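You operate a simulated robot arm through the tools that you are given. There is no shell and no other tool. Be economical: measure what you need, move in short steps, check, and stop when the job is done.

Carry out the task below with a simulated two-armed robot. There is one attempt and no reset: what you move stays moved.

Task
Put the yellow chalk from the top of the teal bench on top of the grey spool there and the white chalk on the high left shelf of the near side rack. Put the curved card on the middle right shelf of the back rack away on the top of the drawer unit. Push the left red drawer shut. Stack the blue tape roll from the top of the teal bench on top of the orange tape roll. Take the lid off the jar marked "Heavy" on the top of the teal bench and lay it down there. Put the tray on the top of the teal bench away on the shelf of the middle bench. Close the upper cream drawer. Take the carton labelled "Beads" from the top of the blue table and leave it on the top of the press cabinet. Open the right red drawer. Do these in any order.

The check looks at the end state, three seconds after you hand in, the way a careful person would. Anything else that was tipped, shoved, dropped, spilled or broken makes it a failure. A push-on lid holds only when it is set on centred and level and pressed home; a screw cap is set on level and turned clockwise until tight.

Robot
Two 7-joint arms with four-finger grippers on one trunk, on a base that drives. Base frame: it is fixed to the floor where the robot stands at the start and does not move with it; the origin is under the middle of the robot, x ahead of it, y to its left, z up; the surface under the hand at the start is at about z = 840. Units: mm, degrees, N and s.
The left shoulder is at the start at [40, 181, 1229], the right one opposite. With the tool pointing down near the work surface each hand reaches from about 300 to 820 mm from the robot's upright axis, wherever it stands, measured 20 degrees to its own side. Places, roughly: carton [-1500, 2250, 750]; chalk [500, 250, 1000]; curved card [-2500, -4750, 1000]; high left shelf of the near side rack [800, -1500, 1500]; jar [750, 750, 750]; left red drawer [-4700, 1800, 700]; right red drawer [-4800, 2400, 700]; shelf of the middle bench [-2000, -1100, 200]; spool (5x5x4 cm) [800, 200, 900]; tape roll [500, 1000, 750]; top of the drawer unit (23x30 cm) [-1200, -420, 1100]; top of the press cabinet (27x20 cm) [-1260, -2820, 820]; tray (17x17x5 cm) [800, 400, 900]; upper cream drawer [200, 1700, 500]. Payload 3.67 kg a hand.
Tool frame (each hand has its own): the origin (TCP) lies between the finger pads and is the grasp point; the fingertips stand 28 mm ahead of it; z points along the fingers, y is the line along which they close. The gripper opens to 112 mm. The gripper's body begins 73 mm behind the TCP.
Orientation is that of the tool frame in the base frame, as [roll, pitch, yaw] about the fixed x, y, z axes, in that order (R = Rz(yaw) Ry(pitch) Rx(roll)). With the fingers straight down and closing along the base's y, the tool's x points along the base's -x, its y along +y and its z along -z.

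Tools
- The arms move only by the tool nudge_tool. It takes "left_deltas", "right_deltas" or both (then of equal length, played together; a hand with none holds still); each is text: rows parted by semicolons, each of 7 numbers parted by spaces: the opening, from 0 (shut) to 1 (fully open), then the shift along the base's x, y, z in units of 300 mm (1.0 is 300 mm), then the turn, a rotation vector about the base's x, y, z in units of 45 degrees (1.0 is 45 degrees). In form: claw tx ty tz ax ay az; .... A call has 1 to 12 rows; each row is the pose to reach, as a shift and turn from the pose commanded when the call began. A call with a number of a shift or a turn outside -1 to 1 is refused whole. Rows are played at 5 a second. More than 50 mm and 8.6 degrees between two rows, or a gripper value outside its range, and nothing of the call is played. A pose out of reach is approached as far as the arm can. The call stops where the force on the tool passes 40 N (or 10 N more than at its start, if that is more) or the arm is blocked; 0.2 s more then pass. Each finger halts on what it meets, pressing with about 25 N; the grip force reading is that of the motor and also rises with nothing between the fingers. The clock runs only during rows and for 0.2 s after the last one: add rows that repeat a pose to give the fingers time. The reply holds the time, the measured pose of the TCP, the force on the tool along the base axes, the opening and the grip force, in the units named above and with some noise, with the torque about the TCP (base axes, N m) and any sound that the robot's microphone picked up.
- Cameras (640 x 400 px; columns grow to the right, rows downward): "scene" is now at [82.7, 69, 1466]; the picture's right is [0.69, -0.73, -0.00], its down [-0.41, -0.39, -0.82] and it looks along [0.60, 0.57, -0.57] (base axes); focal length 271 px, centre (320, 200). "left" rides on the left gripper at [60, 18, -104] in its tool frame; the picture's right is [-0.29, 0.96, 0.00], its down [-0.80, -0.24, -0.55] and it looks along [-0.53, -0.16, 0.83] (tool axes); focal length 234 px, centre (320, 200). "right" rides on the right gripper at [60, -18, -104] in its tool frame; the picture's right is [0.29, 0.96, 0.00], its down [-0.80, 0.24, -0.55] and it looks along [-0.53, 0.16, 0.83] (tool axes); focal length 234 px, centre (320, 200). There is no depth. A picture from a camera that has moved, and an enlarged one, comes with that camera's place and axes in the base frame and with its lens. The place of the scene camera against the robot may be out by one fixed shift of up to 12 mm in any direction.
- camera(camera): a new picture of that camera. It takes no simulated time.
- slide_trunk(by): slides the trunk up (or, below 0, down) by that many mm; the arms and the scene camera ride with it, the base frame stays. It gives what a move gives, with no picture.
- steer(legs): drives the robot by 1 to 6 legs, each [ahead, left, turn to the left] in mm, mm and degrees, along the robot's own axes; the way and the turn of a leg run together, so that a leg with both is an arc; at most 1500 mm and 180 degrees a leg. The arms and the cameras ride along, it lands a little off, and it stops where it bumps. It gives what a move gives.
- head_to(pan, tilt): turns the head with the scene camera to pan (to the left, within 86 degrees either way) and tilt (down, from -29 to 69), counted from straight ahead of the robot. It gives what a move gives.
- inspect(camera, box): a new picture of the part [left, top, right, bottom] of that camera's present view, enlarged. It takes no simulated time.
- hand_in(): hands the job in; it is judged then, once.

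Work in short steps. Places have to be worked out from the pictures, the camera data and where the tool is seen: move nearer, look again, correct. Check each grasp and each placing, and mend what went wrong. You have 483 turns and 246 pictures in all, those below and enlarged ones among them. Open the grippers and draw the arms clear of the work before you hand the job in, unless the task says otherwise; then end with one line.

The tools are called after "Call:" as a command line: name --argument value ..., lists and objects as JSON in quotes. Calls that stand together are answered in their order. nudge_tool: Moves the arms, as the interface text tells. Its arguments: {"type":"object","properties":{"left_deltas":{"type":"string"},"right_deltas":{"type":"string"}},"required":[]} The other tools are called the same way: slide_trunk (by) slides the trunk up or down; steer (legs) drives the base; head_to (pan, tilt) turns the head that bears the scene camera; camera (camera) takes a picture; inspect (camera, box) takes an enlarged picture of a part of a camera's view; hand_in () hands the job in.

At the start:

```text
clock: 0.0
left_tool_pos: [458.3, 530.2, 1120.4]
left_orientation: [180.0, -0.1, -180.0]
left_wrist_force: [0.1, 0.5, -0.5]
left_torque: [0.02, -0.01, 0.0]
left_width: 112.0
left_grasp_force: 0.0
right_tool_pos: [499.5, 83.3, 1126.0]
right_orientation: [-180.0, -0.1, 180.0]
right_wrist_force: [0.0, 1.6, 0.1]
right_torque: [-0.01, 0.01, 0.04]
right_width: 112.0
right_grasp_force: 0.1
trunk travel left (down, up): [-350.0, 164.0]
robot x, y, heading: [0.4, 2.2, 0.1]
head pan, tilt: [43.3, 34.5]
```

scene: 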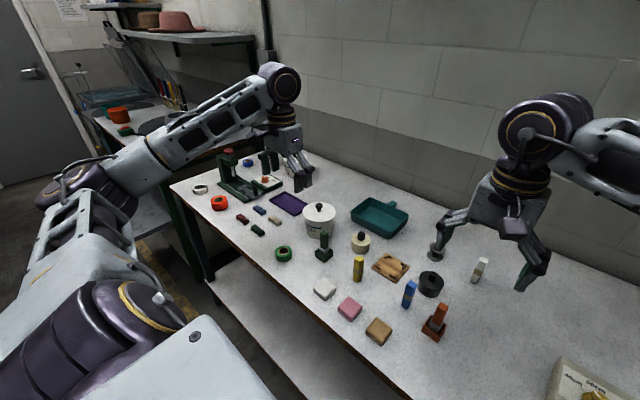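
right: 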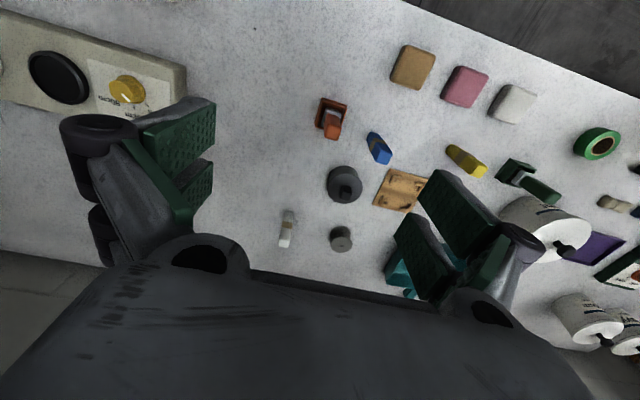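
left: 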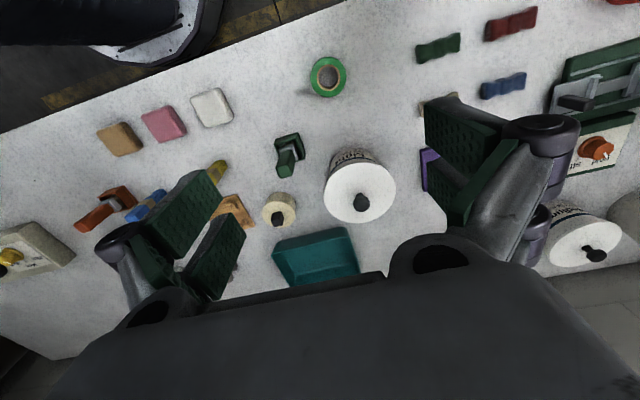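

I'll start by looking closer at the bench top to identify the objects.

Call:
inspect --camera "scene" --box '[300, 190, 560, 352]'

Call:
inspect --camera "scene" --box '[170, 130, 350, 270]'

```text
2.46 times, centred on (430, 271) of scene
camera zoom: at [82.7, 69.0, 1466.0], right [0.69, -0.73, 0.0], down [-0.41, -0.39, -0.82], along [0.6, 0.57, -0.57], focal length 666 px, centre (49, 25)
```

zoom: 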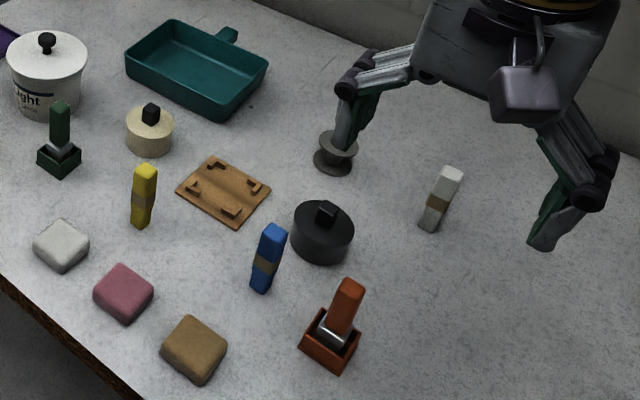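

```text
2.86 times, centred on (260, 200) of scene
camera zoom: at [82.7, 69.0, 1466.0], right [0.69, -0.73, 0.0], down [-0.41, -0.39, -0.82], along [0.6, 0.57, -0.57], focal length 774 px, centre (491, 200)
```

zoom: 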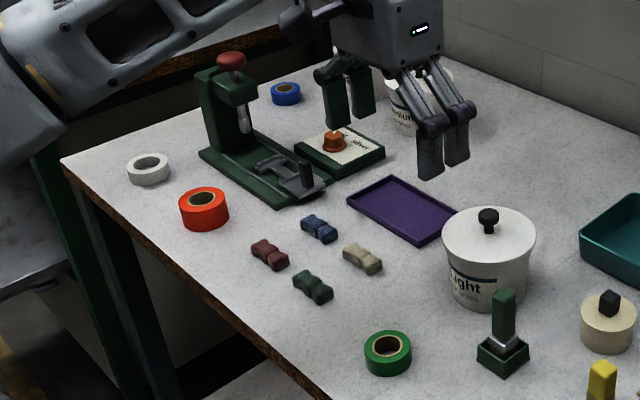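

Chalks appear to stand upright. I estimate yellow ≈[527,342], spool ≈[739,200], white ≈[748,92]. I'll zoom in with the hand cameras.

Call:
inspect --camera "right" --box '[260, 120, 500, 270]'

Call:
inspect --camera "left" --box '[400, 0, 640, 270]'

```text
2.67 times, centred on (380, 195) of right
camera zoom: at [439.3, 65.3, 1229.2], right [-0.29, 0.96, 0.0], down [0.8, 0.24, 0.55], along [0.53, 0.16, -0.83], focal length 624 px, centre (160, 213)
```

zoom: 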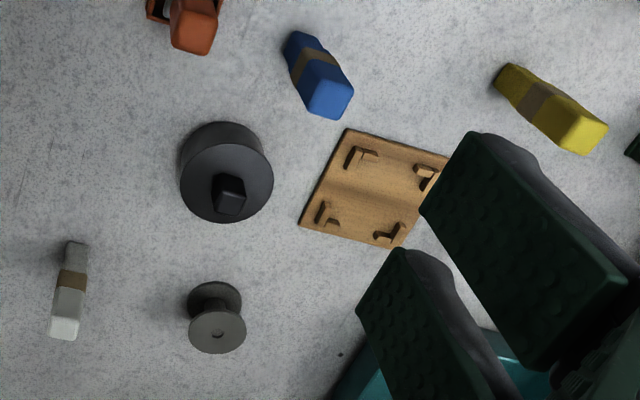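

```text
1.48 times, centred on (520, 135) of left
camera zoom: at [399.0, 549.0, 1224.3], right [0.29, 0.96, 0.0], down [0.8, -0.24, 0.55], along [0.53, -0.16, -0.83], focal length 347 px, centre (24, 296)
```

zoom: 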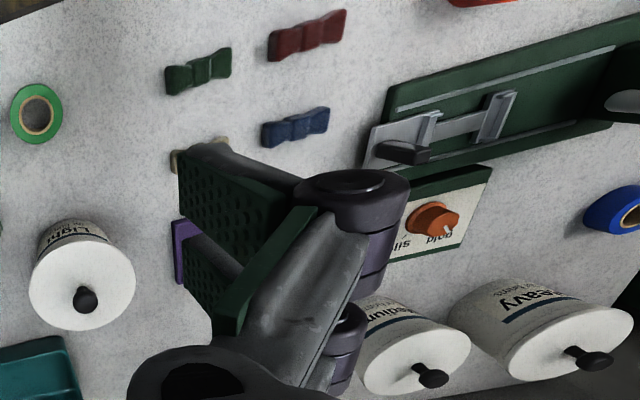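

Yellow's top edges seem aligned with the base axes. Moving the right hand above the yellow chalk and half closing.

Call:
nudge_tool --right_deltas "0.5 0.01 0.14 0 0 0 0;0.5 0.02 0.28 0 0 0 0;0.5 0.03 0.42 0 0 0 0;0.5 0.045 0.56 0 0 0 0;0.5 0.06 0.70 0 0 0 0;0.5 0.068 0.836 0 0 0 0;0.5 0.068 0.836 -0.15 0 0 0;0.5 0.068 0.836 -0.3 0 0 0"

Call:
camera --camera "right"

Call:
camera --camera "scene"

```text
clock: 1.8
left_tool_pos: [458.8, 529.8, 1119.9]
left_orientation: [-180.0, 0.0, -180.0]
left_wrist_force: [0.0, -0.1, 0.0]
left_torque: [0.01, 0.02, -0.02]
left_width: 112.1
left_grasp_force: 0.0
right_tool_pos: [513.2, 275.8, 1074.7]
right_orientation: [179.9, -0.1, 180.0]
right_wrist_force: [-0.5, 0.0, -0.1]
right_torque: [-0.01, -0.01, 0.03]
right_width: 56.1
right_grasp_force: 0.0
right hand out of reach, approached as far as the arm can: row 5, 6, 7, 8
trunk travel left (down, up): [-350.0, 164.0]
robot x, y, heading: [-1.0, 1.0, 0.0]
head pan, tilt: [43.3, 34.5]
```

```text
238 pictures are left
camera right: at [453.0, 257.9, 1178.0], right [-0.29, 0.96, 0.0], down [0.8, 0.24, 0.55], along [0.53, 0.16, -0.83], focal length 234 px, centre (320, 200)
```

right: 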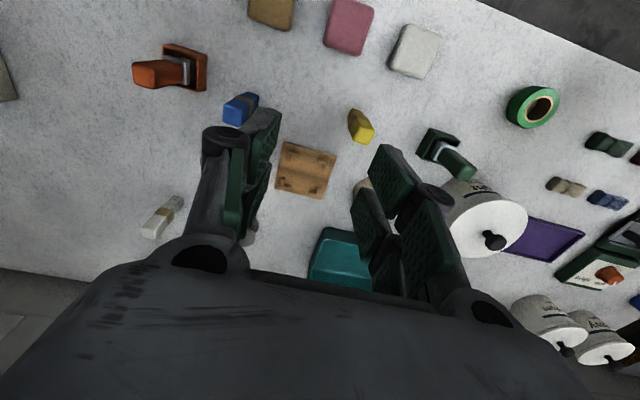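

```text
237 pictures are left
camera scene: at [82.2, 68.5, 1466.1], right [0.69, -0.73, 0.0], down [-0.41, -0.39, -0.82], along [0.6, 0.57, -0.57], focal length 271 px, centre (320, 200)
```

scene: 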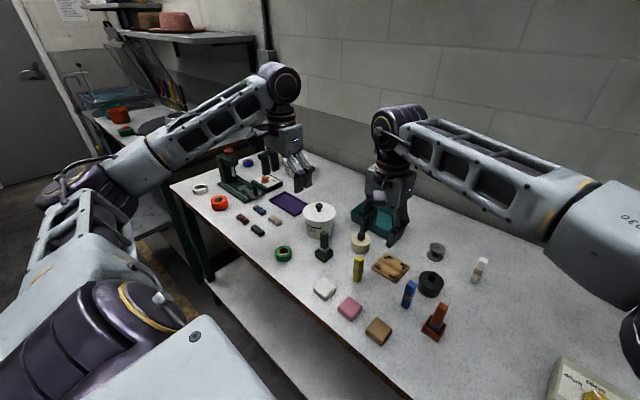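

The right hand can't reach across; bench edge is at x≈375 and parallel to y, so I shift the base left 170 mm.

Call:
steer --legs '[[0, 170, 0]]'

Call:
camera --camera "right"

```text
clock: 3.3
left_tool_pos: [458.3, 700.0, 1120.5]
left_orientation: [-180.0, 0.1, -179.9]
left_wrist_force: [0.0, -0.2, 0.0]
left_torque: [0.03, 0.02, 0.0]
left_width: 111.9
left_grasp_force: 0.0
right_tool_pos: [514.4, 444.7, 1074.3]
right_orientation: [180.0, 0.0, 179.9]
right_wrist_force: [-0.6, 0.4, 0.7]
right_torque: [0.0, -0.05, 0.02]
right_width: 56.0
right_grasp_force: 0.1
trunk travel left (down, up): [-350.0, 164.0]
robot x, y, heading: [2.0, 167.0, 0.2]
head pan, tilt: [43.3, 34.5]
```

```text
236 pictures are left
camera right: at [453.2, 426.9, 1178.2], right [-0.29, 0.96, 0.0], down [0.8, 0.24, 0.55], along [0.53, 0.16, -0.83], focal length 234 px, centre (320, 200)
```

right: 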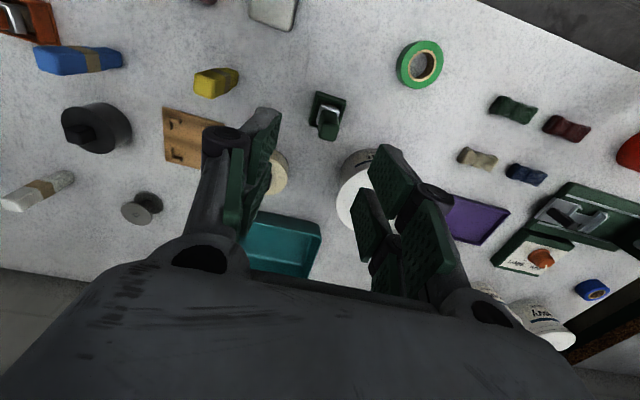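

Yellow ≈[519,328]. Move there and lower a bit.

Call:
nudge_tool --right_deltas "0.5 0.005 -0.13 0 0 0 0;0.5 0.01 -0.26 0 0 0 0;0.5 0.015 -0.39 0 0 0 0;0.5 0.015 -0.39 -0.13 0 0 0;0.5 0.015 -0.39 -0.13 0 0 0"

Call:
camera --camera "right"

```text
clock: 4.5
left_tool_pos: [458.0, 699.9, 1120.6]
left_orientation: [-180.0, 0.0, 180.0]
left_wrist_force: [-0.2, 0.0, 0.6]
left_torque: [0.03, -0.02, 0.01]
left_width: 111.9
left_grasp_force: 0.0
right_tool_pos: [517.7, 329.2, 1036.0]
right_orientation: [-179.9, 0.0, 180.0]
right_wrist_force: [0.2, 0.6, -0.4]
right_torque: [-0.02, -0.02, -0.01]
right_width: 56.2
right_grasp_force: 0.0
trunk travel left (down, up): [-350.0, 164.0]
robot x, y, heading: [-0.7, 168.9, -0.1]
head pan, tilt: [43.3, 34.5]
```

```text
235 pictures are left
camera right: at [457.1, 311.3, 1139.4], right [-0.29, 0.96, 0.0], down [0.8, 0.24, 0.55], along [0.53, 0.16, -0.83], focal length 234 px, centre (320, 200)
```

right: 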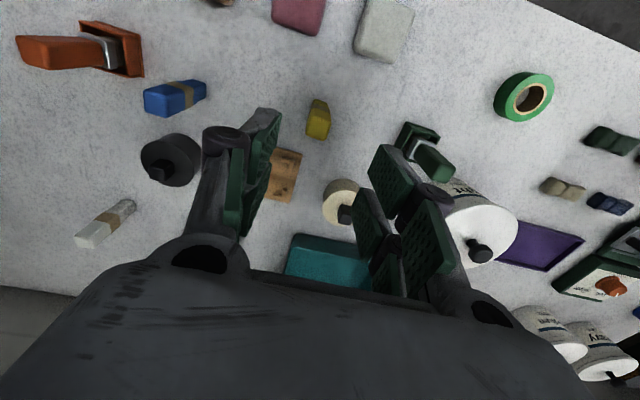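

Chalk lies on the tool axis; zoom to check its yaw.

Call:
inspect --camera "right" --box '[270, 80, 370, 150]'

```text
5.71 times, centred on (320, 115) of right
camera zoom: at [457.1, 311.3, 1139.4], right [-0.29, 0.96, 0.0], down [0.8, 0.24, 0.55], along [0.53, 0.16, -0.83], focal length 1338 px, centre (320, 686)
```

zoom: 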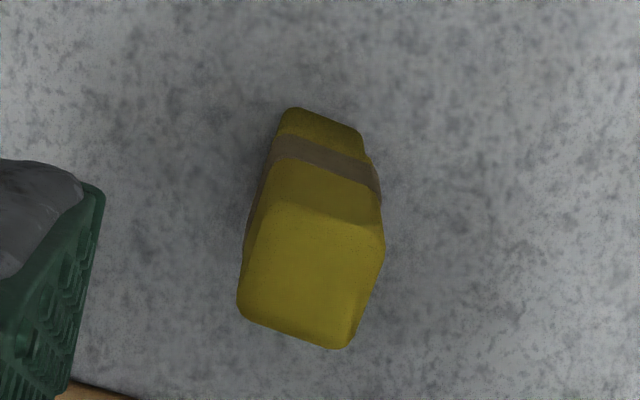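

Aligned within 3°. Descend to z≈892 and close.

Call:
nudge_tool --right_deltas "0.5 0.003 -0.003 -0.15 0 0 0;0.5 0.003 -0.003 -0.3 0 0 0;0.5 0.003 -0.003 -0.4 0 0 0;0.5 0.003 -0.003 -0.48 0 0 0;0.5 0.003 -0.003 -0.48 0 0 0;0.1 0.003 -0.003 -0.48 0 0 0;0.1 0.003 -0.003 -0.48 0 0 0;0.1 0.003 -0.003 -0.48 0 0 0"

Call:
camera --camera "right"

```text
clock: 6.3
left_tool_pos: [458.7, 699.4, 1120.7]
left_orientation: [180.0, 0.0, 180.0]
left_wrist_force: [-0.1, -0.5, 0.0]
left_torque: [0.02, -0.01, 0.02]
left_width: 112.0
left_grasp_force: 0.1
right_tool_pos: [518.3, 328.4, 892.3]
right_orientation: [-180.0, 0.0, -180.0]
right_wrist_force: [-0.2, 0.1, -0.2]
right_torque: [0.0, -0.02, -0.01]
right_width: 19.7
right_grasp_force: 24.9
trunk travel left (down, up): [-350.0, 164.0]
robot x, y, heading: [-0.8, 172.0, 0.1]
head pan, tilt: [43.3, 34.5]
```

```text
233 pictures are left
camera right: at [458.4, 309.7, 995.8], right [-0.29, 0.96, 0.0], down [0.8, 0.24, 0.55], along [0.53, 0.16, -0.83], focal length 234 px, centre (320, 200)
```

right: 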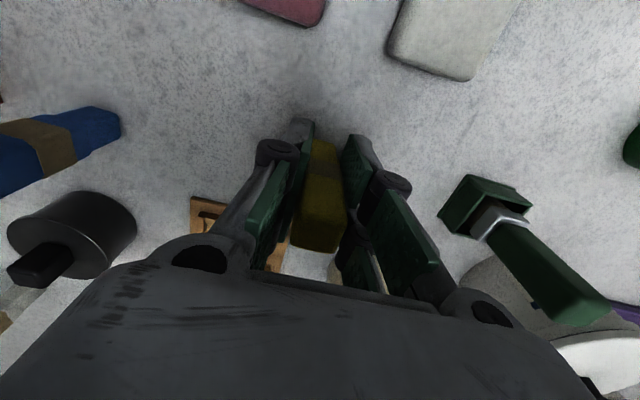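

Grasped (19.7 mm). Lift and move partway toward the spool to measure it.

Call:
nudge_tool --right_deltas "0.1 0 0 0.15 0 0 0;0.1 0 0 0.3 0 0 0;0.1 0 0 0.45 0 0 0;0.1 0.1 -0.1 0.45 0 0 0;0.1 0.2 -0.2 0.45 0 0 0;0.1 0.3 -0.3 0.45 0 0 0;0.1 0.4 -0.4 0.45 0 0 0;0.1 0.4 -0.4 0.45 0 0 0"

Call:
camera --camera "right"

Call:
inspect --camera "scene" --box '[380, 200, 560, 320]'

```text
clock: 8.1
left_tool_pos: [458.8, 700.7, 1120.0]
left_orientation: [180.0, 0.0, -179.9]
left_wrist_force: [-0.6, 0.6, 0.7]
left_torque: [-0.02, -0.01, 0.01]
left_width: 111.9
left_grasp_force: 0.1
right_tool_pos: [639.6, 209.3, 1025.7]
right_orientation: [179.9, 0.0, 179.9]
right_wrist_force: [0.0, 0.2, -1.6]
right_torque: [-0.01, -0.02, 0.0]
right_width: 19.5
right_grasp_force: 25.2
trunk travel left (down, up): [-350.0, 164.0]
robot x, y, heading: [1.3, 170.4, 0.1]
head pan, tilt: [43.3, 34.5]
```

```text
232 pictures are left
camera right: at [578.7, 190.4, 1129.5], right [-0.29, 0.96, 0.0], down [0.8, 0.24, 0.55], along [0.53, 0.16, -0.83], focal length 234 px, centre (320, 200)
```

right: 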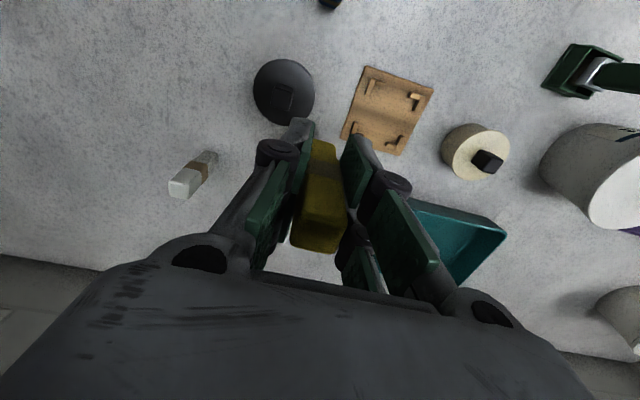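

```text
3.33 times, centred on (470, 260) of scene
camera zoom: at [81.9, 239.0, 1466.0], right [0.69, -0.73, 0.0], down [-0.41, -0.39, -0.82], along [0.6, 0.57, -0.57], focal length 902 px, centre (-180, 0)
```

zoom: 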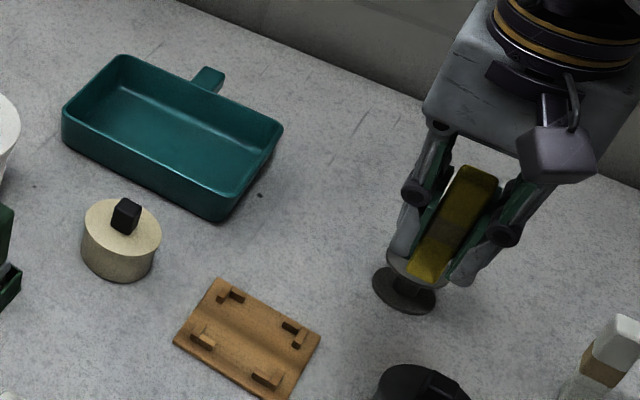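

Spool hidden behind the gripper; shift the hand left 110 mm to see it past the fingers.

Call:
nudge_tool --right_deltas "0.1 0 0.12 0 0 0 0;0.1 0 0.25 0 0 0 0;0.1 0 0.37 0 0 0 0;0.1 0 0.37 0 0 0 0"

Call:
inspect --camera "right" --box '[60, 60, 300, 240]'

```text
clock: 9.1
left_tool_pos: [459.0, 697.8, 1120.5]
left_orientation: [-179.9, -0.1, 180.0]
left_wrist_force: [-0.1, 0.4, -0.7]
left_torque: [0.02, -0.03, 0.01]
left_width: 111.9
left_grasp_force: 0.0
right_tool_pos: [638.4, 318.2, 1026.0]
right_orientation: [180.0, -0.1, -179.9]
right_wrist_force: [-0.4, -0.5, -0.5]
right_torque: [0.0, 0.0, -0.01]
right_width: 19.9
right_grasp_force: 24.9
trunk travel left (down, up): [-350.0, 164.0]
robot x, y, heading: [-1.3, 167.4, -0.1]
head pan, tilt: [43.3, 34.5]
```

```text
2.22 times, centred on (180, 150) of right
camera zoom: at [579.1, 300.1, 1129.2], right [-0.29, 0.96, 0.0], down [0.8, 0.24, 0.55], along [0.53, 0.16, -0.83], focal length 520 px, centre (631, 311)
```

zoom: 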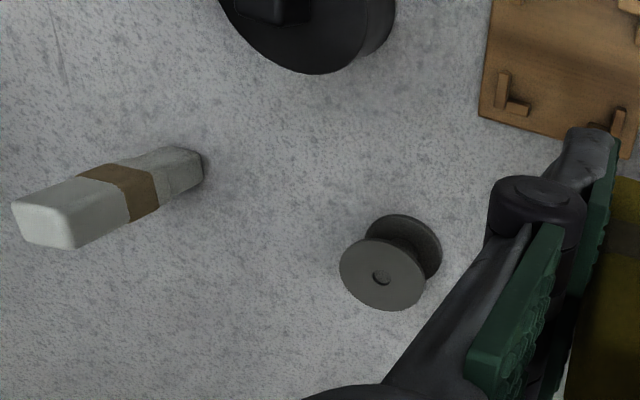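

Spool top ≈[760,208,879]. Moving above it.

Call:
nudge_tool --right_deltas "0.1 0.1 -0.09 0 0 0 0;0.1 0.2 -0.18 0 0 0 0;0.1 0.3 -0.27 0 0 0 0;0.1 0.405 -0.367 0 0 0 0;0.1 0.405 -0.367 -0.12 0 0 0;0.1 0.405 -0.367 -0.23 0 0 0;0.1 0.405 -0.367 -0.23 0 0 0"

Call:
inspect --camera "scene" --box '[420, 180, 560, 300]'

```text
clock: 10.7
left_tool_pos: [459.3, 698.8, 1121.2]
left_orientation: [179.8, 0.0, -180.0]
left_wrist_force: [0.4, 0.4, 0.4]
left_torque: [0.0, 0.02, -0.01]
left_width: 112.0
left_grasp_force: 0.0
right_tool_pos: [727.3, 218.9, 965.4]
right_orientation: [-180.0, -0.1, 180.0]
right_wrist_force: [1.3, 0.1, -0.9]
right_torque: [0.01, 0.0, 0.04]
right_width: 19.9
right_grasp_force: 24.6
right hand out of reach, approached as far as the arm can: row 3, 4, 5, 6, 7
trunk travel left (down, up): [-350.0, 164.0]
robot x, y, heading: [-3.9, 166.7, 0.0]
head pan, tilt: [43.3, 34.5]
```

```text
3.33 times, centred on (490, 240) of scene
camera zoom: at [83.2, 236.6, 1466.1], right [0.69, -0.73, 0.0], down [-0.41, -0.39, -0.82], along [0.6, 0.57, -0.57], focal length 902 px, centre (-247, 67)
```

zoom: 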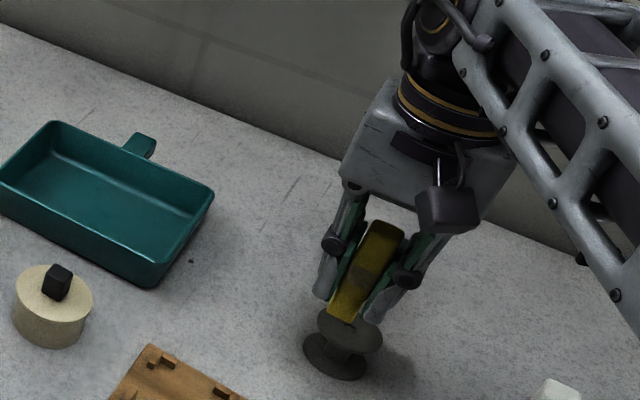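

Out of reach by 33 mm. Lift a little, then drive 60 mm ahead and 60 mm right.

Call:
nudge_tool --right_deltas "0.1 0 0 0.1 0 0 0;0.1 0 0 0.2 0 0 0;0.1 0 0 0.2 0 0 0"

Call:
steer --legs '[[60, -60, 0]]'

```text
clock: 11.5
left_tool_pos: [458.7, 700.5, 1120.5]
left_orientation: [179.9, 0.0, 179.9]
left_wrist_force: [-0.2, -0.2, 0.4]
left_torque: [0.02, 0.01, 0.0]
left_width: 112.0
left_grasp_force: 0.1
right_tool_pos: [718.4, 239.2, 1026.9]
right_orientation: [175.7, -2.1, -179.7]
right_wrist_force: [1.9, -3.3, -0.4]
right_torque: [0.19, 0.05, -0.01]
right_width: 19.7
right_grasp_force: 24.8
right hand out of reach, approached as far as the arm can: row 1
trunk travel left (down, up): [-350.0, 164.0]
robot x, y, heading: [0.8, 170.6, 0.1]
head pan, tilt: [43.3, 34.5]
```

```text
clock: 12.6
left_tool_pos: [517.8, 641.2, 1120.6]
left_orientation: [-180.0, 0.0, -179.9]
left_wrist_force: [-0.4, -0.7, 1.7]
left_torque: [0.0, -0.02, -0.01]
left_width: 111.9
left_grasp_force: 0.0
right_tool_pos: [786.0, 161.2, 1025.7]
right_orientation: [-180.0, -0.1, -179.8]
right_wrist_force: [0.1, 0.0, -1.7]
right_torque: [0.0, -0.01, 0.0]
right_width: 19.7
right_grasp_force: 25.3
trunk travel left (down, up): [-350.0, 164.0]
robot x, y, heading: [58.6, 109.8, 0.2]
head pan, tilt: [43.3, 34.5]
```

Drive worked. Now approach over the spool at [760,208] and descend near contact.

Call:
nudge_tool --right_deltas "0.1 -0.087 0.157 0 0 0 0;0.1 -0.087 0.157 -0.15 0 0 0;0.1 -0.087 0.157 -0.27 0 0 0;0.1 -0.087 0.157 -0.27 0 0 0"

Call:
inspect --camera "scene" --box '[420, 200, 560, 300]'

Call:
camera --camera "right"

```text
refused: row 1 steps farther than a row can; nothing moved
```

```text
4.00 times, centred on (490, 250) of scene
camera zoom: at [142.1, 178.8, 1466.0], right [0.69, -0.73, 0.0], down [-0.41, -0.39, -0.82], along [0.6, 0.57, -0.57], focal length 1083 px, centre (-360, 0)
```

zoom: 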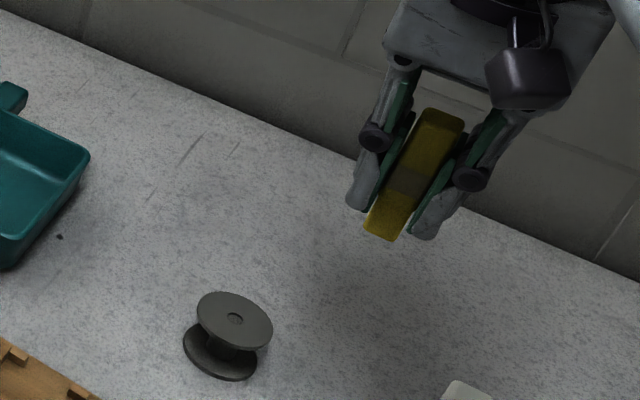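

```text
227 pictures are left
camera right: at [725.2, 143.7, 1128.8], right [-0.29, 0.96, 0.0], down [0.8, 0.24, 0.55], along [0.53, 0.16, -0.83], focal length 234 px, centre (320, 200)
```

right: 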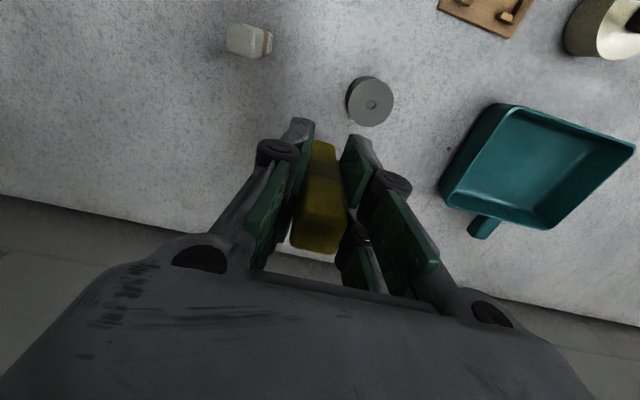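

Spool confirmed at [759,208] from this view. Approach with smaller steps.

Call:
nudge_tool --right_deltas "0.1 -0.045 0.08 0 0 0 0;0.1 -0.09 0.157 0 0 0 0;0.1 -0.09 0.157 -0.15 0 0 0;0.1 -0.09 0.157 -0.28 0 0 0;0.1 -0.09 0.157 -0.28 0 0 0"

Call:
inspect --camera "scene" --box '[400, 200, 540, 300]'

```text
clock: 13.8
left_tool_pos: [516.9, 641.6, 1121.3]
left_orientation: [-180.0, 0.0, -179.9]
left_wrist_force: [-0.4, -0.3, 1.8]
left_torque: [0.0, 0.0, 0.03]
left_width: 112.1
left_grasp_force: 0.0
right_tool_pos: [758.8, 210.2, 940.9]
right_orientation: [-180.0, 0.0, -179.8]
right_wrist_force: [0.0, 0.5, -1.4]
right_torque: [-0.04, -0.01, 0.01]
right_width: 19.5
right_grasp_force: 24.5
right hand out of reach, approached as far as the arm can: row 1
trunk travel left (down, up): [-350.0, 164.0]
robot x, y, heading: [58.0, 107.6, 0.2]
head pan, tilt: [43.3, 34.5]
```

```text
4.00 times, centred on (470, 250) of scene
camera zoom: at [141.3, 179.1, 1466.1], right [0.69, -0.73, 0.0], down [-0.41, -0.39, -0.82], along [0.6, 0.57, -0.57], focal length 1083 px, centre (-280, 0)
```

zoom: 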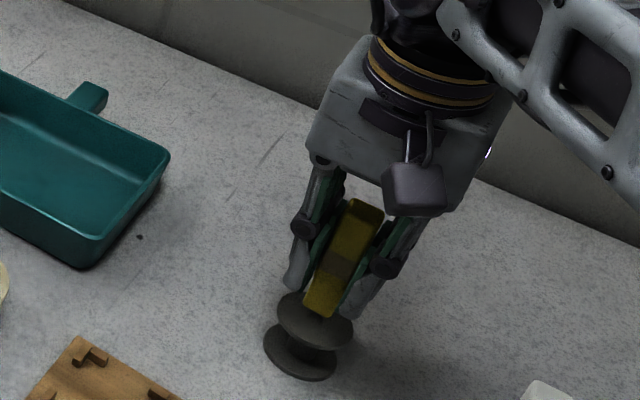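

Aligned. Lower gently to contact.

Call:
nudge_tool --right_deltas "0.1 0 -0.004 -0.015 0 0 0;0.1 0 -0.004 -0.025 0 0 0;0.1 0 -0.004 -0.033 0 0 0"

```text
clock: 14.6
left_tool_pos: [517.3, 640.8, 1119.9]
left_orientation: [-179.9, 0.1, 180.0]
left_wrist_force: [0.4, -0.2, -0.4]
left_torque: [0.0, -0.01, 0.03]
left_width: 112.2
left_grasp_force: 0.0
right_tool_pos: [758.3, 208.3, 931.4]
right_orientation: [-180.0, 0.1, -180.0]
right_wrist_force: [0.1, -0.3, -0.4]
right_torque: [-0.01, 0.01, -0.01]
right_width: 19.4
right_grasp_force: 25.1
trunk travel left (down, up): [-350.0, 164.0]
robot x, y, heading: [57.8, 107.8, 0.1]
head pan, tilt: [43.3, 34.5]
```

No contact yet; continue a few mm.

Call:
nudge_tool --right_deltas "0.1 0 0 -0.005 0 0 0;0.1 0 0 -0.01 0 0 0;0.1 0 0 -0.015 0 0 0"

```text
clock: 15.4
left_tool_pos: [516.1, 641.6, 1119.4]
left_orientation: [-180.0, 0.0, -179.8]
left_wrist_force: [-0.3, 0.3, 0.9]
left_torque: [0.05, 0.01, 0.0]
left_width: 112.0
left_grasp_force: 0.0
right_tool_pos: [757.4, 208.6, 927.9]
right_orientation: [-180.0, 0.1, -179.9]
right_wrist_force: [0.2, 2.0, 7.5]
right_torque: [0.02, 0.01, -0.02]
right_width: 19.7
right_grasp_force: 24.8
trunk travel left (down, up): [-350.0, 164.0]
robot x, y, heading: [57.6, 110.9, 0.1]
head pan, tilt: [43.3, 34.5]
```

Contact felt (7.5 N). Open and lift straight up.

Call:
nudge_tool --right_deltas "0.1 0 0 0.005 0 0 0;0.22 0 0 0.005 0 0 0;0.35 0 0 0.005 0 0 0;0.4 0 0 0.005 0 0 0;0.4 0 0 0.1 0 0 0;0.4 0 0 0.25 0 0 0;0.4 0 0 0.4 0 0 0;0.4 0 0 0.4 0 0 0"

Call:
inspect --camera "scene" --box '[400, 180, 560, 300]'

Call:
inspect --camera "right" --box '[160, 40, 400, 200]'

```text
clock: 17.2
left_tool_pos: [517.9, 639.3, 1120.8]
left_orientation: [180.0, 0.0, -179.8]
left_wrist_force: [0.3, 0.7, -0.4]
left_torque: [0.0, 0.03, -0.02]
left_width: 112.0
left_grasp_force: 0.1
right_tool_pos: [758.5, 207.6, 1047.0]
right_orientation: [180.0, -0.1, -179.9]
right_wrist_force: [-0.2, -0.1, -0.4]
right_torque: [0.01, 0.03, -0.02]
right_width: 45.1
right_grasp_force: 0.0
trunk travel left (down, up): [-350.0, 164.0]
robot x, y, heading: [59.2, 108.9, -0.0]
head pan, tilt: [43.3, 34.5]
```

```text
3.33 times, centred on (480, 240) of scene
camera zoom: at [142.4, 178.7, 1465.9], right [0.69, -0.73, 0.0], down [-0.41, -0.39, -0.82], along [0.6, 0.57, -0.57], focal length 902 px, centre (-213, 67)
```

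zoom: 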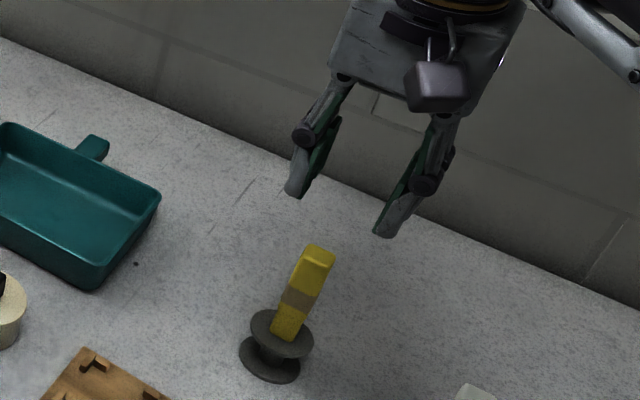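

```text
2.50 times, centred on (280, 120) of right
camera zoom: at [698.3, 189.8, 1151.3], right [-0.29, 0.96, 0.0], down [0.8, 0.24, 0.55], along [0.53, 0.16, -0.83], focal length 585 px, centre (420, 400)
```

zoom: 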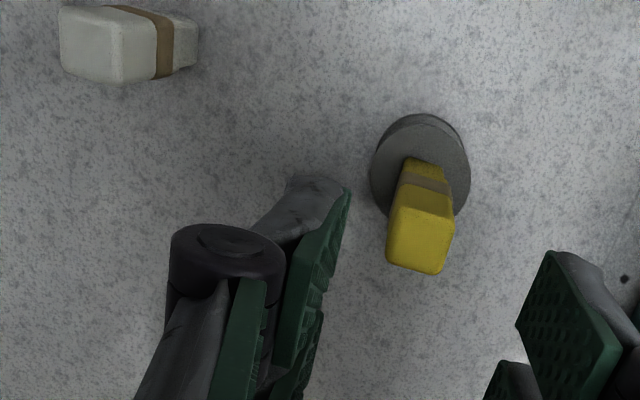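

Yellow stands on the spool. White chalk ≈[741,85], aligned. Before grasping, look at the rack to choose the grasp.

Call:
head_to --pan -65 --tilt 5

Call:
camera --camera "scene"

```text
clock: 19.0
left_tool_pos: [518.2, 640.1, 1120.0]
left_orientation: [180.0, -0.1, -179.9]
left_wrist_force: [-0.1, -0.1, -0.2]
left_torque: [-0.01, -0.01, 0.01]
left_width: 112.0
left_grasp_force: 0.1
right_tool_pos: [758.4, 208.1, 1048.0]
right_orientation: [-180.0, -0.1, -179.9]
right_wrist_force: [-0.2, -0.6, -0.3]
right_torque: [-0.02, -0.02, 0.02]
right_width: 44.8
right_grasp_force: 0.0
trunk travel left (down, up): [-350.0, 164.0]
robot x, y, heading: [59.4, 109.2, -0.1]
head pan, tilt: [-65.0, 5.0]
```

```text
223 pictures are left
camera scene: at [116.7, 35.0, 1513.5], right [-0.91, -0.42, 0.0], down [-0.04, 0.08, -1.0], along [0.42, -0.9, -0.09], focal length 271 px, centre (320, 200)
```

scene: 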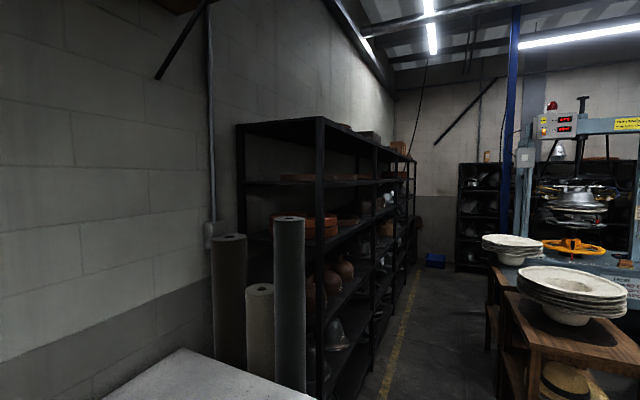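

Zoom on the rack.

Call:
inspect --camera "scene" --box '[220, 100, 440, 300]'

```text
2.00 times, centred on (330, 200) of scene
camera zoom: at [116.7, 35.0, 1513.5], right [-0.91, -0.42, 0.0], down [-0.04, 0.08, -1.0], along [0.42, -0.9, -0.09], focal length 542 px, centre (300, 200)
```

zoom: 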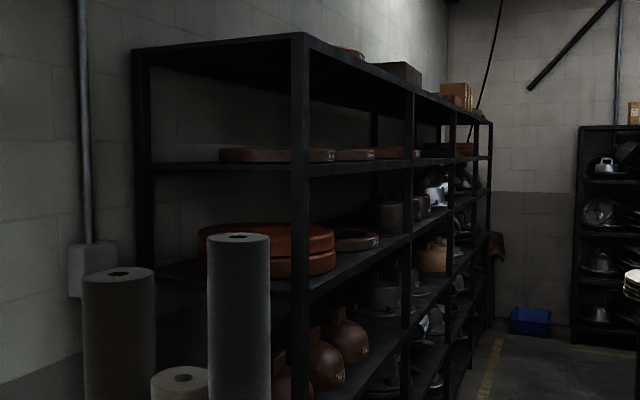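

Rack's high left shelf ≈ z 1475, front edge x≈600, bay y −1000…−1950. Lying placement with a horizontal tool will work. Now go above the white chalk.

Call:
nudge_tool --right_deltas "0.45 -0.015 -0.13 0 0 0 0;0.45 -0.03 -0.27 0 0 0 0;0.45 -0.055 -0.41 0 0 0 0;0.45 -0.055 -0.41 -0.1 0 0 0;0.45 -0.055 -0.41 -0.1 0 0 0"

Call:
inspect --camera "right" --box '[240, 60, 400, 200]'

```text
clock: 20.2
left_tool_pos: [517.0, 641.4, 1120.1]
left_orientation: [180.0, -0.1, -180.0]
left_wrist_force: [0.2, -0.1, 0.4]
left_torque: [0.01, -0.01, 0.01]
left_width: 112.0
left_grasp_force: 0.1
right_tool_pos: [741.9, 84.7, 1017.8]
right_orientation: [180.0, 0.0, -180.0]
right_wrist_force: [-0.5, -0.1, -0.3]
right_torque: [-0.02, -0.01, 0.02]
right_width: 50.4
right_grasp_force: 0.1
trunk travel left (down, up): [-350.0, 164.0]
robot x, y, heading: [54.6, 108.9, 0.1]
head pan, tilt: [-65.0, 5.0]
```

```text
2.86 times, centred on (320, 130) of right
camera zoom: at [681.1, 66.7, 1121.6], right [-0.29, 0.96, 0.0], down [0.8, 0.24, 0.55], along [0.53, 0.16, -0.83], focal length 669 px, centre (320, 400)
```

zoom: 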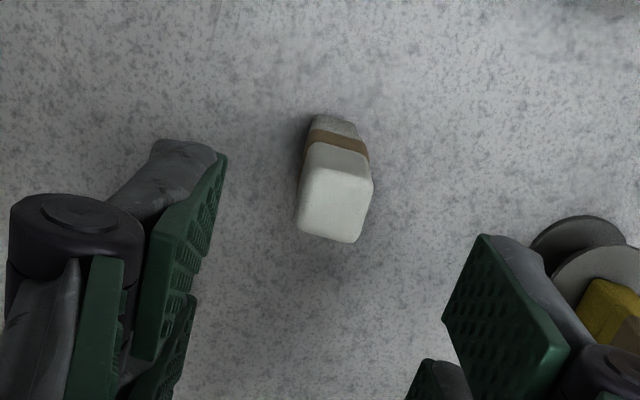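

Chalk ≈[738,89]; small correction, descend to z≈900, close.

Call:
nudge_tool --right_deltas "0.45 -0.012 0.014 -0.13 0 0 0;0.45 -0.012 0.014 -0.26 0 0 0;0.45 -0.012 0.014 -0.39 0 0 0;0.45 -0.012 0.014 -0.39 0 0 0;0.1 -0.012 0.014 -0.39 0 0 0;0.1 -0.012 0.014 -0.39 0 0 0;0.1 -0.012 0.014 -0.39 0 0 0;0.1 -0.012 0.014 -0.25 0 0 0;0.1 -0.012 0.014 -0.1 0 0 0;0.1 -0.012 0.014 0.06 0 0 0;0.1 -0.012 0.014 0.2 0 0 0;0.1 -0.012 0.014 0.35 0 0 0"

Call:
camera --camera "right"

```text
clock: 22.8
left_tool_pos: [517.2, 641.1, 1120.5]
left_orientation: [-179.9, 0.0, -180.0]
left_wrist_force: [-1.3, -0.9, -0.1]
left_torque: [-0.05, -0.01, -0.01]
left_width: 111.7
left_grasp_force: 0.0
right_tool_pos: [738.1, 89.0, 1123.8]
right_orientation: [-179.9, 0.0, -180.0]
right_wrist_force: [-0.7, 0.9, -0.2]
right_torque: [-0.02, -0.05, 0.01]
right_width: 19.7
right_grasp_force: 24.8
trunk travel left (down, up): [-350.0, 164.0]
robot x, y, heading: [62.3, 114.1, 0.1]
head pan, tilt: [-65.0, 5.0]
```

```text
220 pictures are left
camera right: at [677.0, 70.3, 1227.3], right [-0.29, 0.96, 0.0], down [0.8, 0.24, 0.55], along [0.53, 0.16, -0.83], focal length 234 px, centre (320, 200)
```

right: 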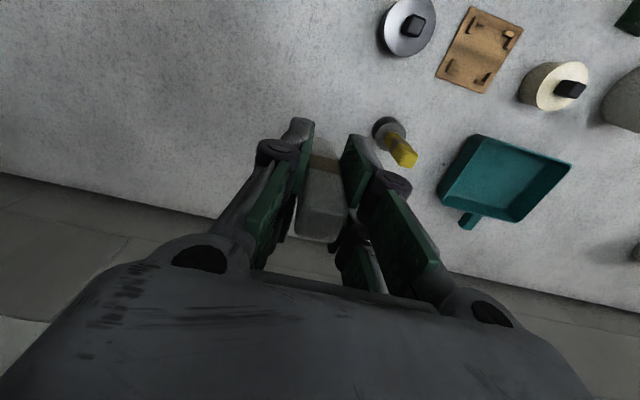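

White chalk held. Retract the right hand toward the robot before driving.

Call:
nudge_tool --right_deltas "0.1 -0.15 0 0 0 0 0;0.1 -0.3 0 0 0 0 0;0.1 -0.45 0 0.05 0 0 0;0.1 -0.6 0 0.1 0 0 0;0.1 -0.75 -0.05 0.15 0 0 0;0.1 -0.85 -0.1 0.2 0 0 0;0.1 -0.85 -0.1 0.2 0 0 0"

Call:
steer --legs '[[-160, 0, 0], [0, -700, 0]]'

Call:
head_to --pan -45 --tilt 10

Call:
camera --camera "scene"

```text
clock: 24.4
left_tool_pos: [517.7, 640.9, 1119.7]
left_orientation: [180.0, 0.0, -180.0]
left_wrist_force: [-0.4, 0.2, 0.2]
left_torque: [-0.01, 0.03, 0.01]
left_width: 112.0
left_grasp_force: 0.1
right_tool_pos: [483.0, 59.0, 1183.5]
right_orientation: [-180.0, -0.1, -179.9]
right_wrist_force: [0.1, -0.3, -1.3]
right_torque: [0.01, 0.02, 0.0]
right_width: 19.5
right_grasp_force: 25.5
trunk travel left (down, up): [-350.0, 164.0]
robot x, y, heading: [61.9, 112.6, 0.1]
head pan, tilt: [-65.0, 5.0]
```

```text
clock: 29.4
left_tool_pos: [357.0, -55.9, 1120.6]
left_orientation: [-179.9, 0.0, -179.8]
left_wrist_force: [0.6, 0.9, 0.3]
left_torque: [0.01, 0.0, 0.0]
left_width: 112.1
left_grasp_force: 0.0
right_tool_pos: [321.7, -636.4, 1182.2]
right_orientation: [-180.0, -0.2, -179.8]
right_wrist_force: [0.7, -0.3, -0.4]
right_torque: [-0.01, 0.02, 0.04]
right_width: 19.6
right_grasp_force: 24.7
trunk travel left (down, up): [-350.0, 164.0]
robot x, y, heading: [-101.7, -585.7, 0.1]
head pan, tilt: [-65.0, 5.0]
```

```text
clock: 30.2
left_tool_pos: [357.1, -54.8, 1120.7]
left_orientation: [-180.0, 0.0, -179.8]
left_wrist_force: [-0.6, 0.3, -0.7]
left_torque: [0.03, 0.0, 0.01]
left_width: 112.0
left_grasp_force: 0.1
right_tool_pos: [321.9, -636.1, 1183.2]
right_orientation: [-179.9, 0.0, -179.8]
right_wrist_force: [-0.4, 0.5, -0.4]
right_torque: [0.0, 0.0, 0.01]
right_width: 19.7
right_grasp_force: 25.3
trunk travel left (down, up): [-350.0, 164.0]
robot x, y, heading: [-100.2, -589.2, 0.3]
head pan, tilt: [-45.0, 10.0]
```

```text
219 pictures are left
camera scene: at [-15.9, -644.6, 1505.4], right [-0.71, -0.71, 0.0], down [-0.12, 0.12, -0.98], along [0.7, -0.69, -0.17], focal length 271 px, centre (320, 200)
```

scene: 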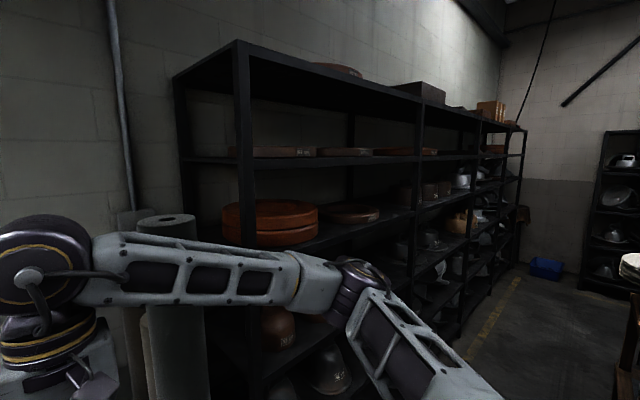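

Rack front x≈587, bay y −972…−1959, shelf z≈1485. Raise the trunk fully to see the shelf top.

Call:
slide_trunk --by 160

Call:
head_to --pan -50 --tilt 12

Call:
inspect --camera "scene" --box '[120, 60, 500, 300]'

```text
clock: 32.1
left_tool_pos: [357.0, -55.4, 1280.9]
left_orientation: [180.0, 0.0, -179.8]
left_wrist_force: [0.3, -0.2, 0.1]
left_torque: [0.01, -0.03, 0.02]
left_width: 112.1
left_grasp_force: 0.1
right_tool_pos: [323.5, -636.9, 1342.9]
right_orientation: [-179.8, -0.2, -179.7]
right_wrist_force: [0.1, 0.3, 0.2]
right_torque: [0.02, 0.01, 0.01]
right_width: 19.7
right_grasp_force: 24.7
trunk travel left (down, up): [-510.0, 4.0]
robot x, y, heading: [-99.7, -588.1, 0.2]
head pan, tilt: [-45.0, 10.0]
```

```text
clock: 32.7
left_tool_pos: [358.0, -54.8, 1279.7]
left_orientation: [179.9, 0.0, -179.8]
left_wrist_force: [0.6, -0.8, -0.9]
left_torque: [0.04, 0.02, -0.02]
left_width: 112.2
left_grasp_force: 0.1
right_tool_pos: [322.1, -635.3, 1343.2]
right_orientation: [-180.0, -0.2, -179.8]
right_wrist_force: [-0.5, -0.2, 0.3]
right_torque: [-0.02, -0.01, -0.01]
right_width: 19.7
right_grasp_force: 25.2
trunk travel left (down, up): [-510.0, 4.0]
robot x, y, heading: [-96.8, -590.3, 0.3]
head pan, tilt: [-50.0, 12.0]
```

```text
1.67 times, centred on (310, 180) of scene
camera zoom: at [-21.4, -650.3, 1662.4], right [-0.76, -0.65, 0.0], down [-0.13, 0.16, -0.98], along [0.63, -0.75, -0.21], focal length 451 px, centre (337, 233)
```

zoom: 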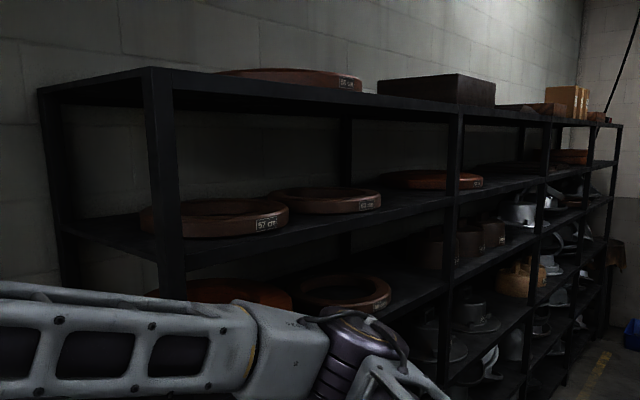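

Rings occupy most of the shelf but gaps exist at the front. Drive nearer to face it.

Call:
steer --legs '[[60, 0, 0], [0, -700, 0]]'

Call:
head_to --pan 0 --tilt 20

Call:
camera --camera "scene"

```text
clock: 36.7
left_tool_pos: [419.4, -662.6, 1285.0]
left_orientation: [179.9, 0.3, -179.5]
left_wrist_force: [-1.1, -0.6, -0.2]
left_torque: [0.03, -0.11, -0.02]
left_width: 112.1
left_grasp_force: 0.2
right_tool_pos: [389.1, -1244.3, 1344.6]
right_orientation: [-180.0, 0.4, -179.5]
right_wrist_force: [-1.1, 0.2, -0.8]
right_torque: [0.04, -0.1, 0.02]
right_width: 19.7
right_grasp_force: 25.1
trunk travel left (down, up): [-510.0, 4.0]
robot x, y, heading: [-22.6, -1195.6, 0.7]
head pan, tilt: [-50.0, 12.0]
stopped in leg 2: the robot was blocked; the commanded pose is now the measured one
```

```text
clock: 37.9
left_tool_pos: [426.3, -661.8, 1282.6]
left_orientation: [180.0, 0.0, -179.5]
left_wrist_force: [-0.8, 0.4, -0.5]
left_torque: [0.01, -0.04, 0.0]
left_width: 111.9
left_grasp_force: 0.1
right_tool_pos: [394.8, -1242.1, 1342.9]
right_orientation: [-180.0, 0.1, -179.5]
right_wrist_force: [0.8, 0.8, -0.1]
right_torque: [0.0, -0.03, 0.0]
right_width: 19.8
right_grasp_force: 24.4
trunk travel left (down, up): [-510.0, 4.0]
robot x, y, heading: [-30.0, -1195.7, 0.5]
head pan, tilt: [0.0, 20.0]
```

```text
217 pictures are left
camera scene: at [83.5, -1187.0, 1649.6], right [0.01, -1.0, 0.0], down [-0.34, 0.0, -0.94], along [0.94, 0.01, -0.34], focal length 271 px, centre (320, 200)
```

scene: 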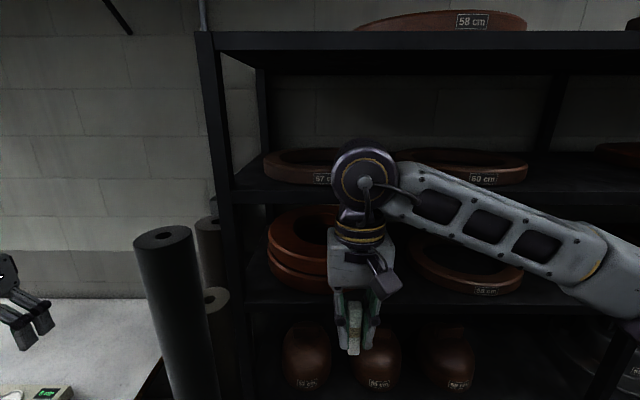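

The drive was blocked; look to the right to see what it touched.

Call:
head_to --pan -86 --tilt 30

Call:
camera --camera "scene"

```text
clock: 39.5
left_tool_pos: [428.3, -660.7, 1279.9]
left_orientation: [-180.0, 0.0, -179.5]
left_wrist_force: [0.4, 0.7, -0.6]
left_torque: [-0.01, 0.01, 0.01]
left_width: 112.1
left_grasp_force: 0.0
right_tool_pos: [398.3, -1243.5, 1342.3]
right_orientation: [-179.9, 0.0, -179.4]
right_wrist_force: [0.3, 0.0, -1.6]
right_torque: [0.03, 0.01, 0.01]
right_width: 19.9
right_grasp_force: 25.4
trunk travel left (down, up): [-510.0, 4.0]
robot x, y, heading: [-21.0, -1197.2, 0.8]
head pan, tilt: [-85.9, 30.0]
```

```text
216 pictures are left
camera scene: at [0.9, -1277.9, 1633.3], right [-1.0, -0.08, 0.0], down [-0.04, 0.5, -0.87], along [0.07, -0.86, -0.5], focal length 271 px, centre (320, 200)
```

scene: 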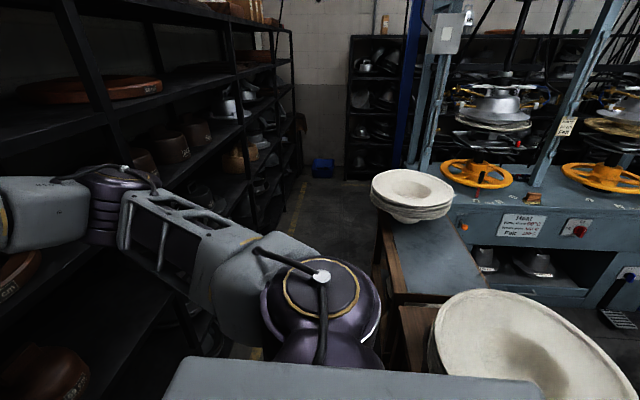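

The plate table's corner limits me, but I'm in reach: the gap between the first two rings at y≈−1347 fits the chalk. Rotate the right tool toward horizontal while rising (first 45°).

Call:
nudge_tool --right_deltas "0.1 0 -0.05 0.1 0 -0.17 0;0.1 0 -0.1 0.2 0 -0.34 0;0.1 0.02 -0.15 0.3 0 -0.51 0;0.1 0.04 -0.2 0.4 0 -0.68 0;0.1 0.06 -0.25 0.5 0 -0.85 0;0.1 0.08 -0.3 0.6 0 -1 0;0.1 0.08 -0.3 0.6 0 -1 0"

Call:
nudge_tool --right_deltas "0.1 0 0 0 0 -0.17 0;0.1 0 0 0 0 -0.34 0;0.1 0 -0.01 0 0 -0.51 0;0.1 0 -0.02 0 0 -0.68 0;0.1 0 -0.03 0 0 -0.85 0;0.1 0 -0.04 0 0 -1 0;0.1 0 -0.04 0 0 -1 0"

Call:
camera --camera "right"

Call:
head_to --pan -10 --tilt 15

Call:
camera --camera "scene"

```text
clock: 41.0
left_tool_pos: [428.9, -661.3, 1281.2]
left_orientation: [-179.9, 0.0, -179.5]
left_wrist_force: [0.5, 0.4, 0.3]
left_torque: [-0.03, 0.01, -0.01]
left_width: 112.4
left_grasp_force: 0.0
right_tool_pos: [420.8, -1332.1, 1521.8]
right_orientation: [-179.4, 45.1, -179.1]
right_wrist_force: [-0.6, -0.2, 0.4]
right_torque: [0.01, 0.0, -0.02]
right_width: 19.6
right_grasp_force: 25.2
trunk travel left (down, up): [-510.0, 4.0]
robot x, y, heading: [-28.8, -1195.7, 0.7]
head pan, tilt: [-85.9, 30.0]
```

```text
clock: 42.6
left_tool_pos: [427.0, -662.7, 1281.4]
left_orientation: [180.0, 0.0, -179.5]
left_wrist_force: [0.2, 0.0, -0.4]
left_torque: [-0.01, -0.01, 0.0]
left_width: 112.0
left_grasp_force: 0.0
right_tool_pos: [454.9, -1324.6, 1547.8]
right_orientation: [-85.1, 89.5, -85.2]
right_wrist_force: [-0.5, -0.3, 0.1]
right_torque: [0.0, 0.01, -0.01]
right_width: 19.6
right_grasp_force: 25.1
right hand out of reach, approached as far as the arm can: row 4, 5, 6, 7
trunk travel left (down, up): [-510.0, 4.0]
robot x, y, heading: [-26.1, -1195.9, 0.6]
head pan, tilt: [-85.9, 30.0]
```

```text
215 pictures are left
camera right: at [350.3, -1343.0, 1488.3], right [0.0, 0.95, -0.3], down [-0.55, 0.25, 0.79], along [0.83, 0.16, 0.53], focal length 234 px, centre (320, 200)
```

right: 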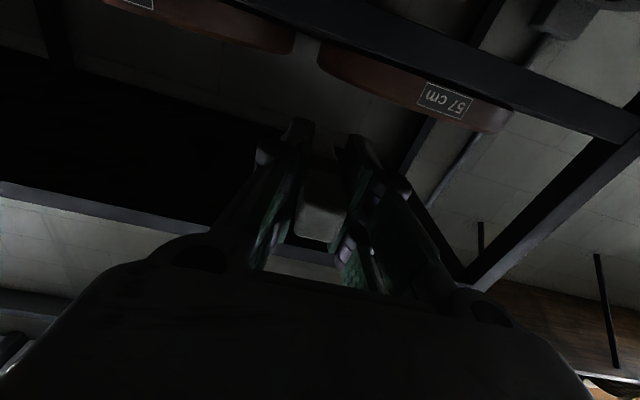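

```text
clock: 44.1
left_tool_pos: [428.9, -661.6, 1280.8]
left_orientation: [179.9, 0.0, -179.5]
left_wrist_force: [-1.0, 0.9, 0.5]
left_torque: [0.01, 0.01, -0.02]
left_width: 112.0
left_grasp_force: 0.0
right_tool_pos: [455.1, -1324.1, 1548.3]
right_orientation: [-97.3, 89.4, -97.4]
right_wrist_force: [0.2, 0.0, 0.0]
right_torque: [0.03, -0.01, -0.01]
right_width: 19.8
right_grasp_force: 25.0
trunk travel left (down, up): [-510.0, 4.0]
robot x, y, heading: [-24.2, -1198.9, 0.2]
head pan, tilt: [-10.0, 15.0]
```

```text
214 pictures are left
camera scene: at [85.5, -1203.3, 1657.5], right [-0.16, -0.99, 0.0], down [-0.26, 0.04, -0.97], along [0.95, -0.16, -0.26], focal length 271 px, centre (320, 200)
```

scene: 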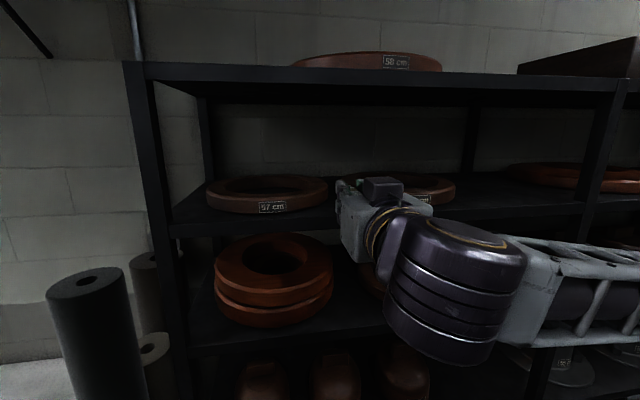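

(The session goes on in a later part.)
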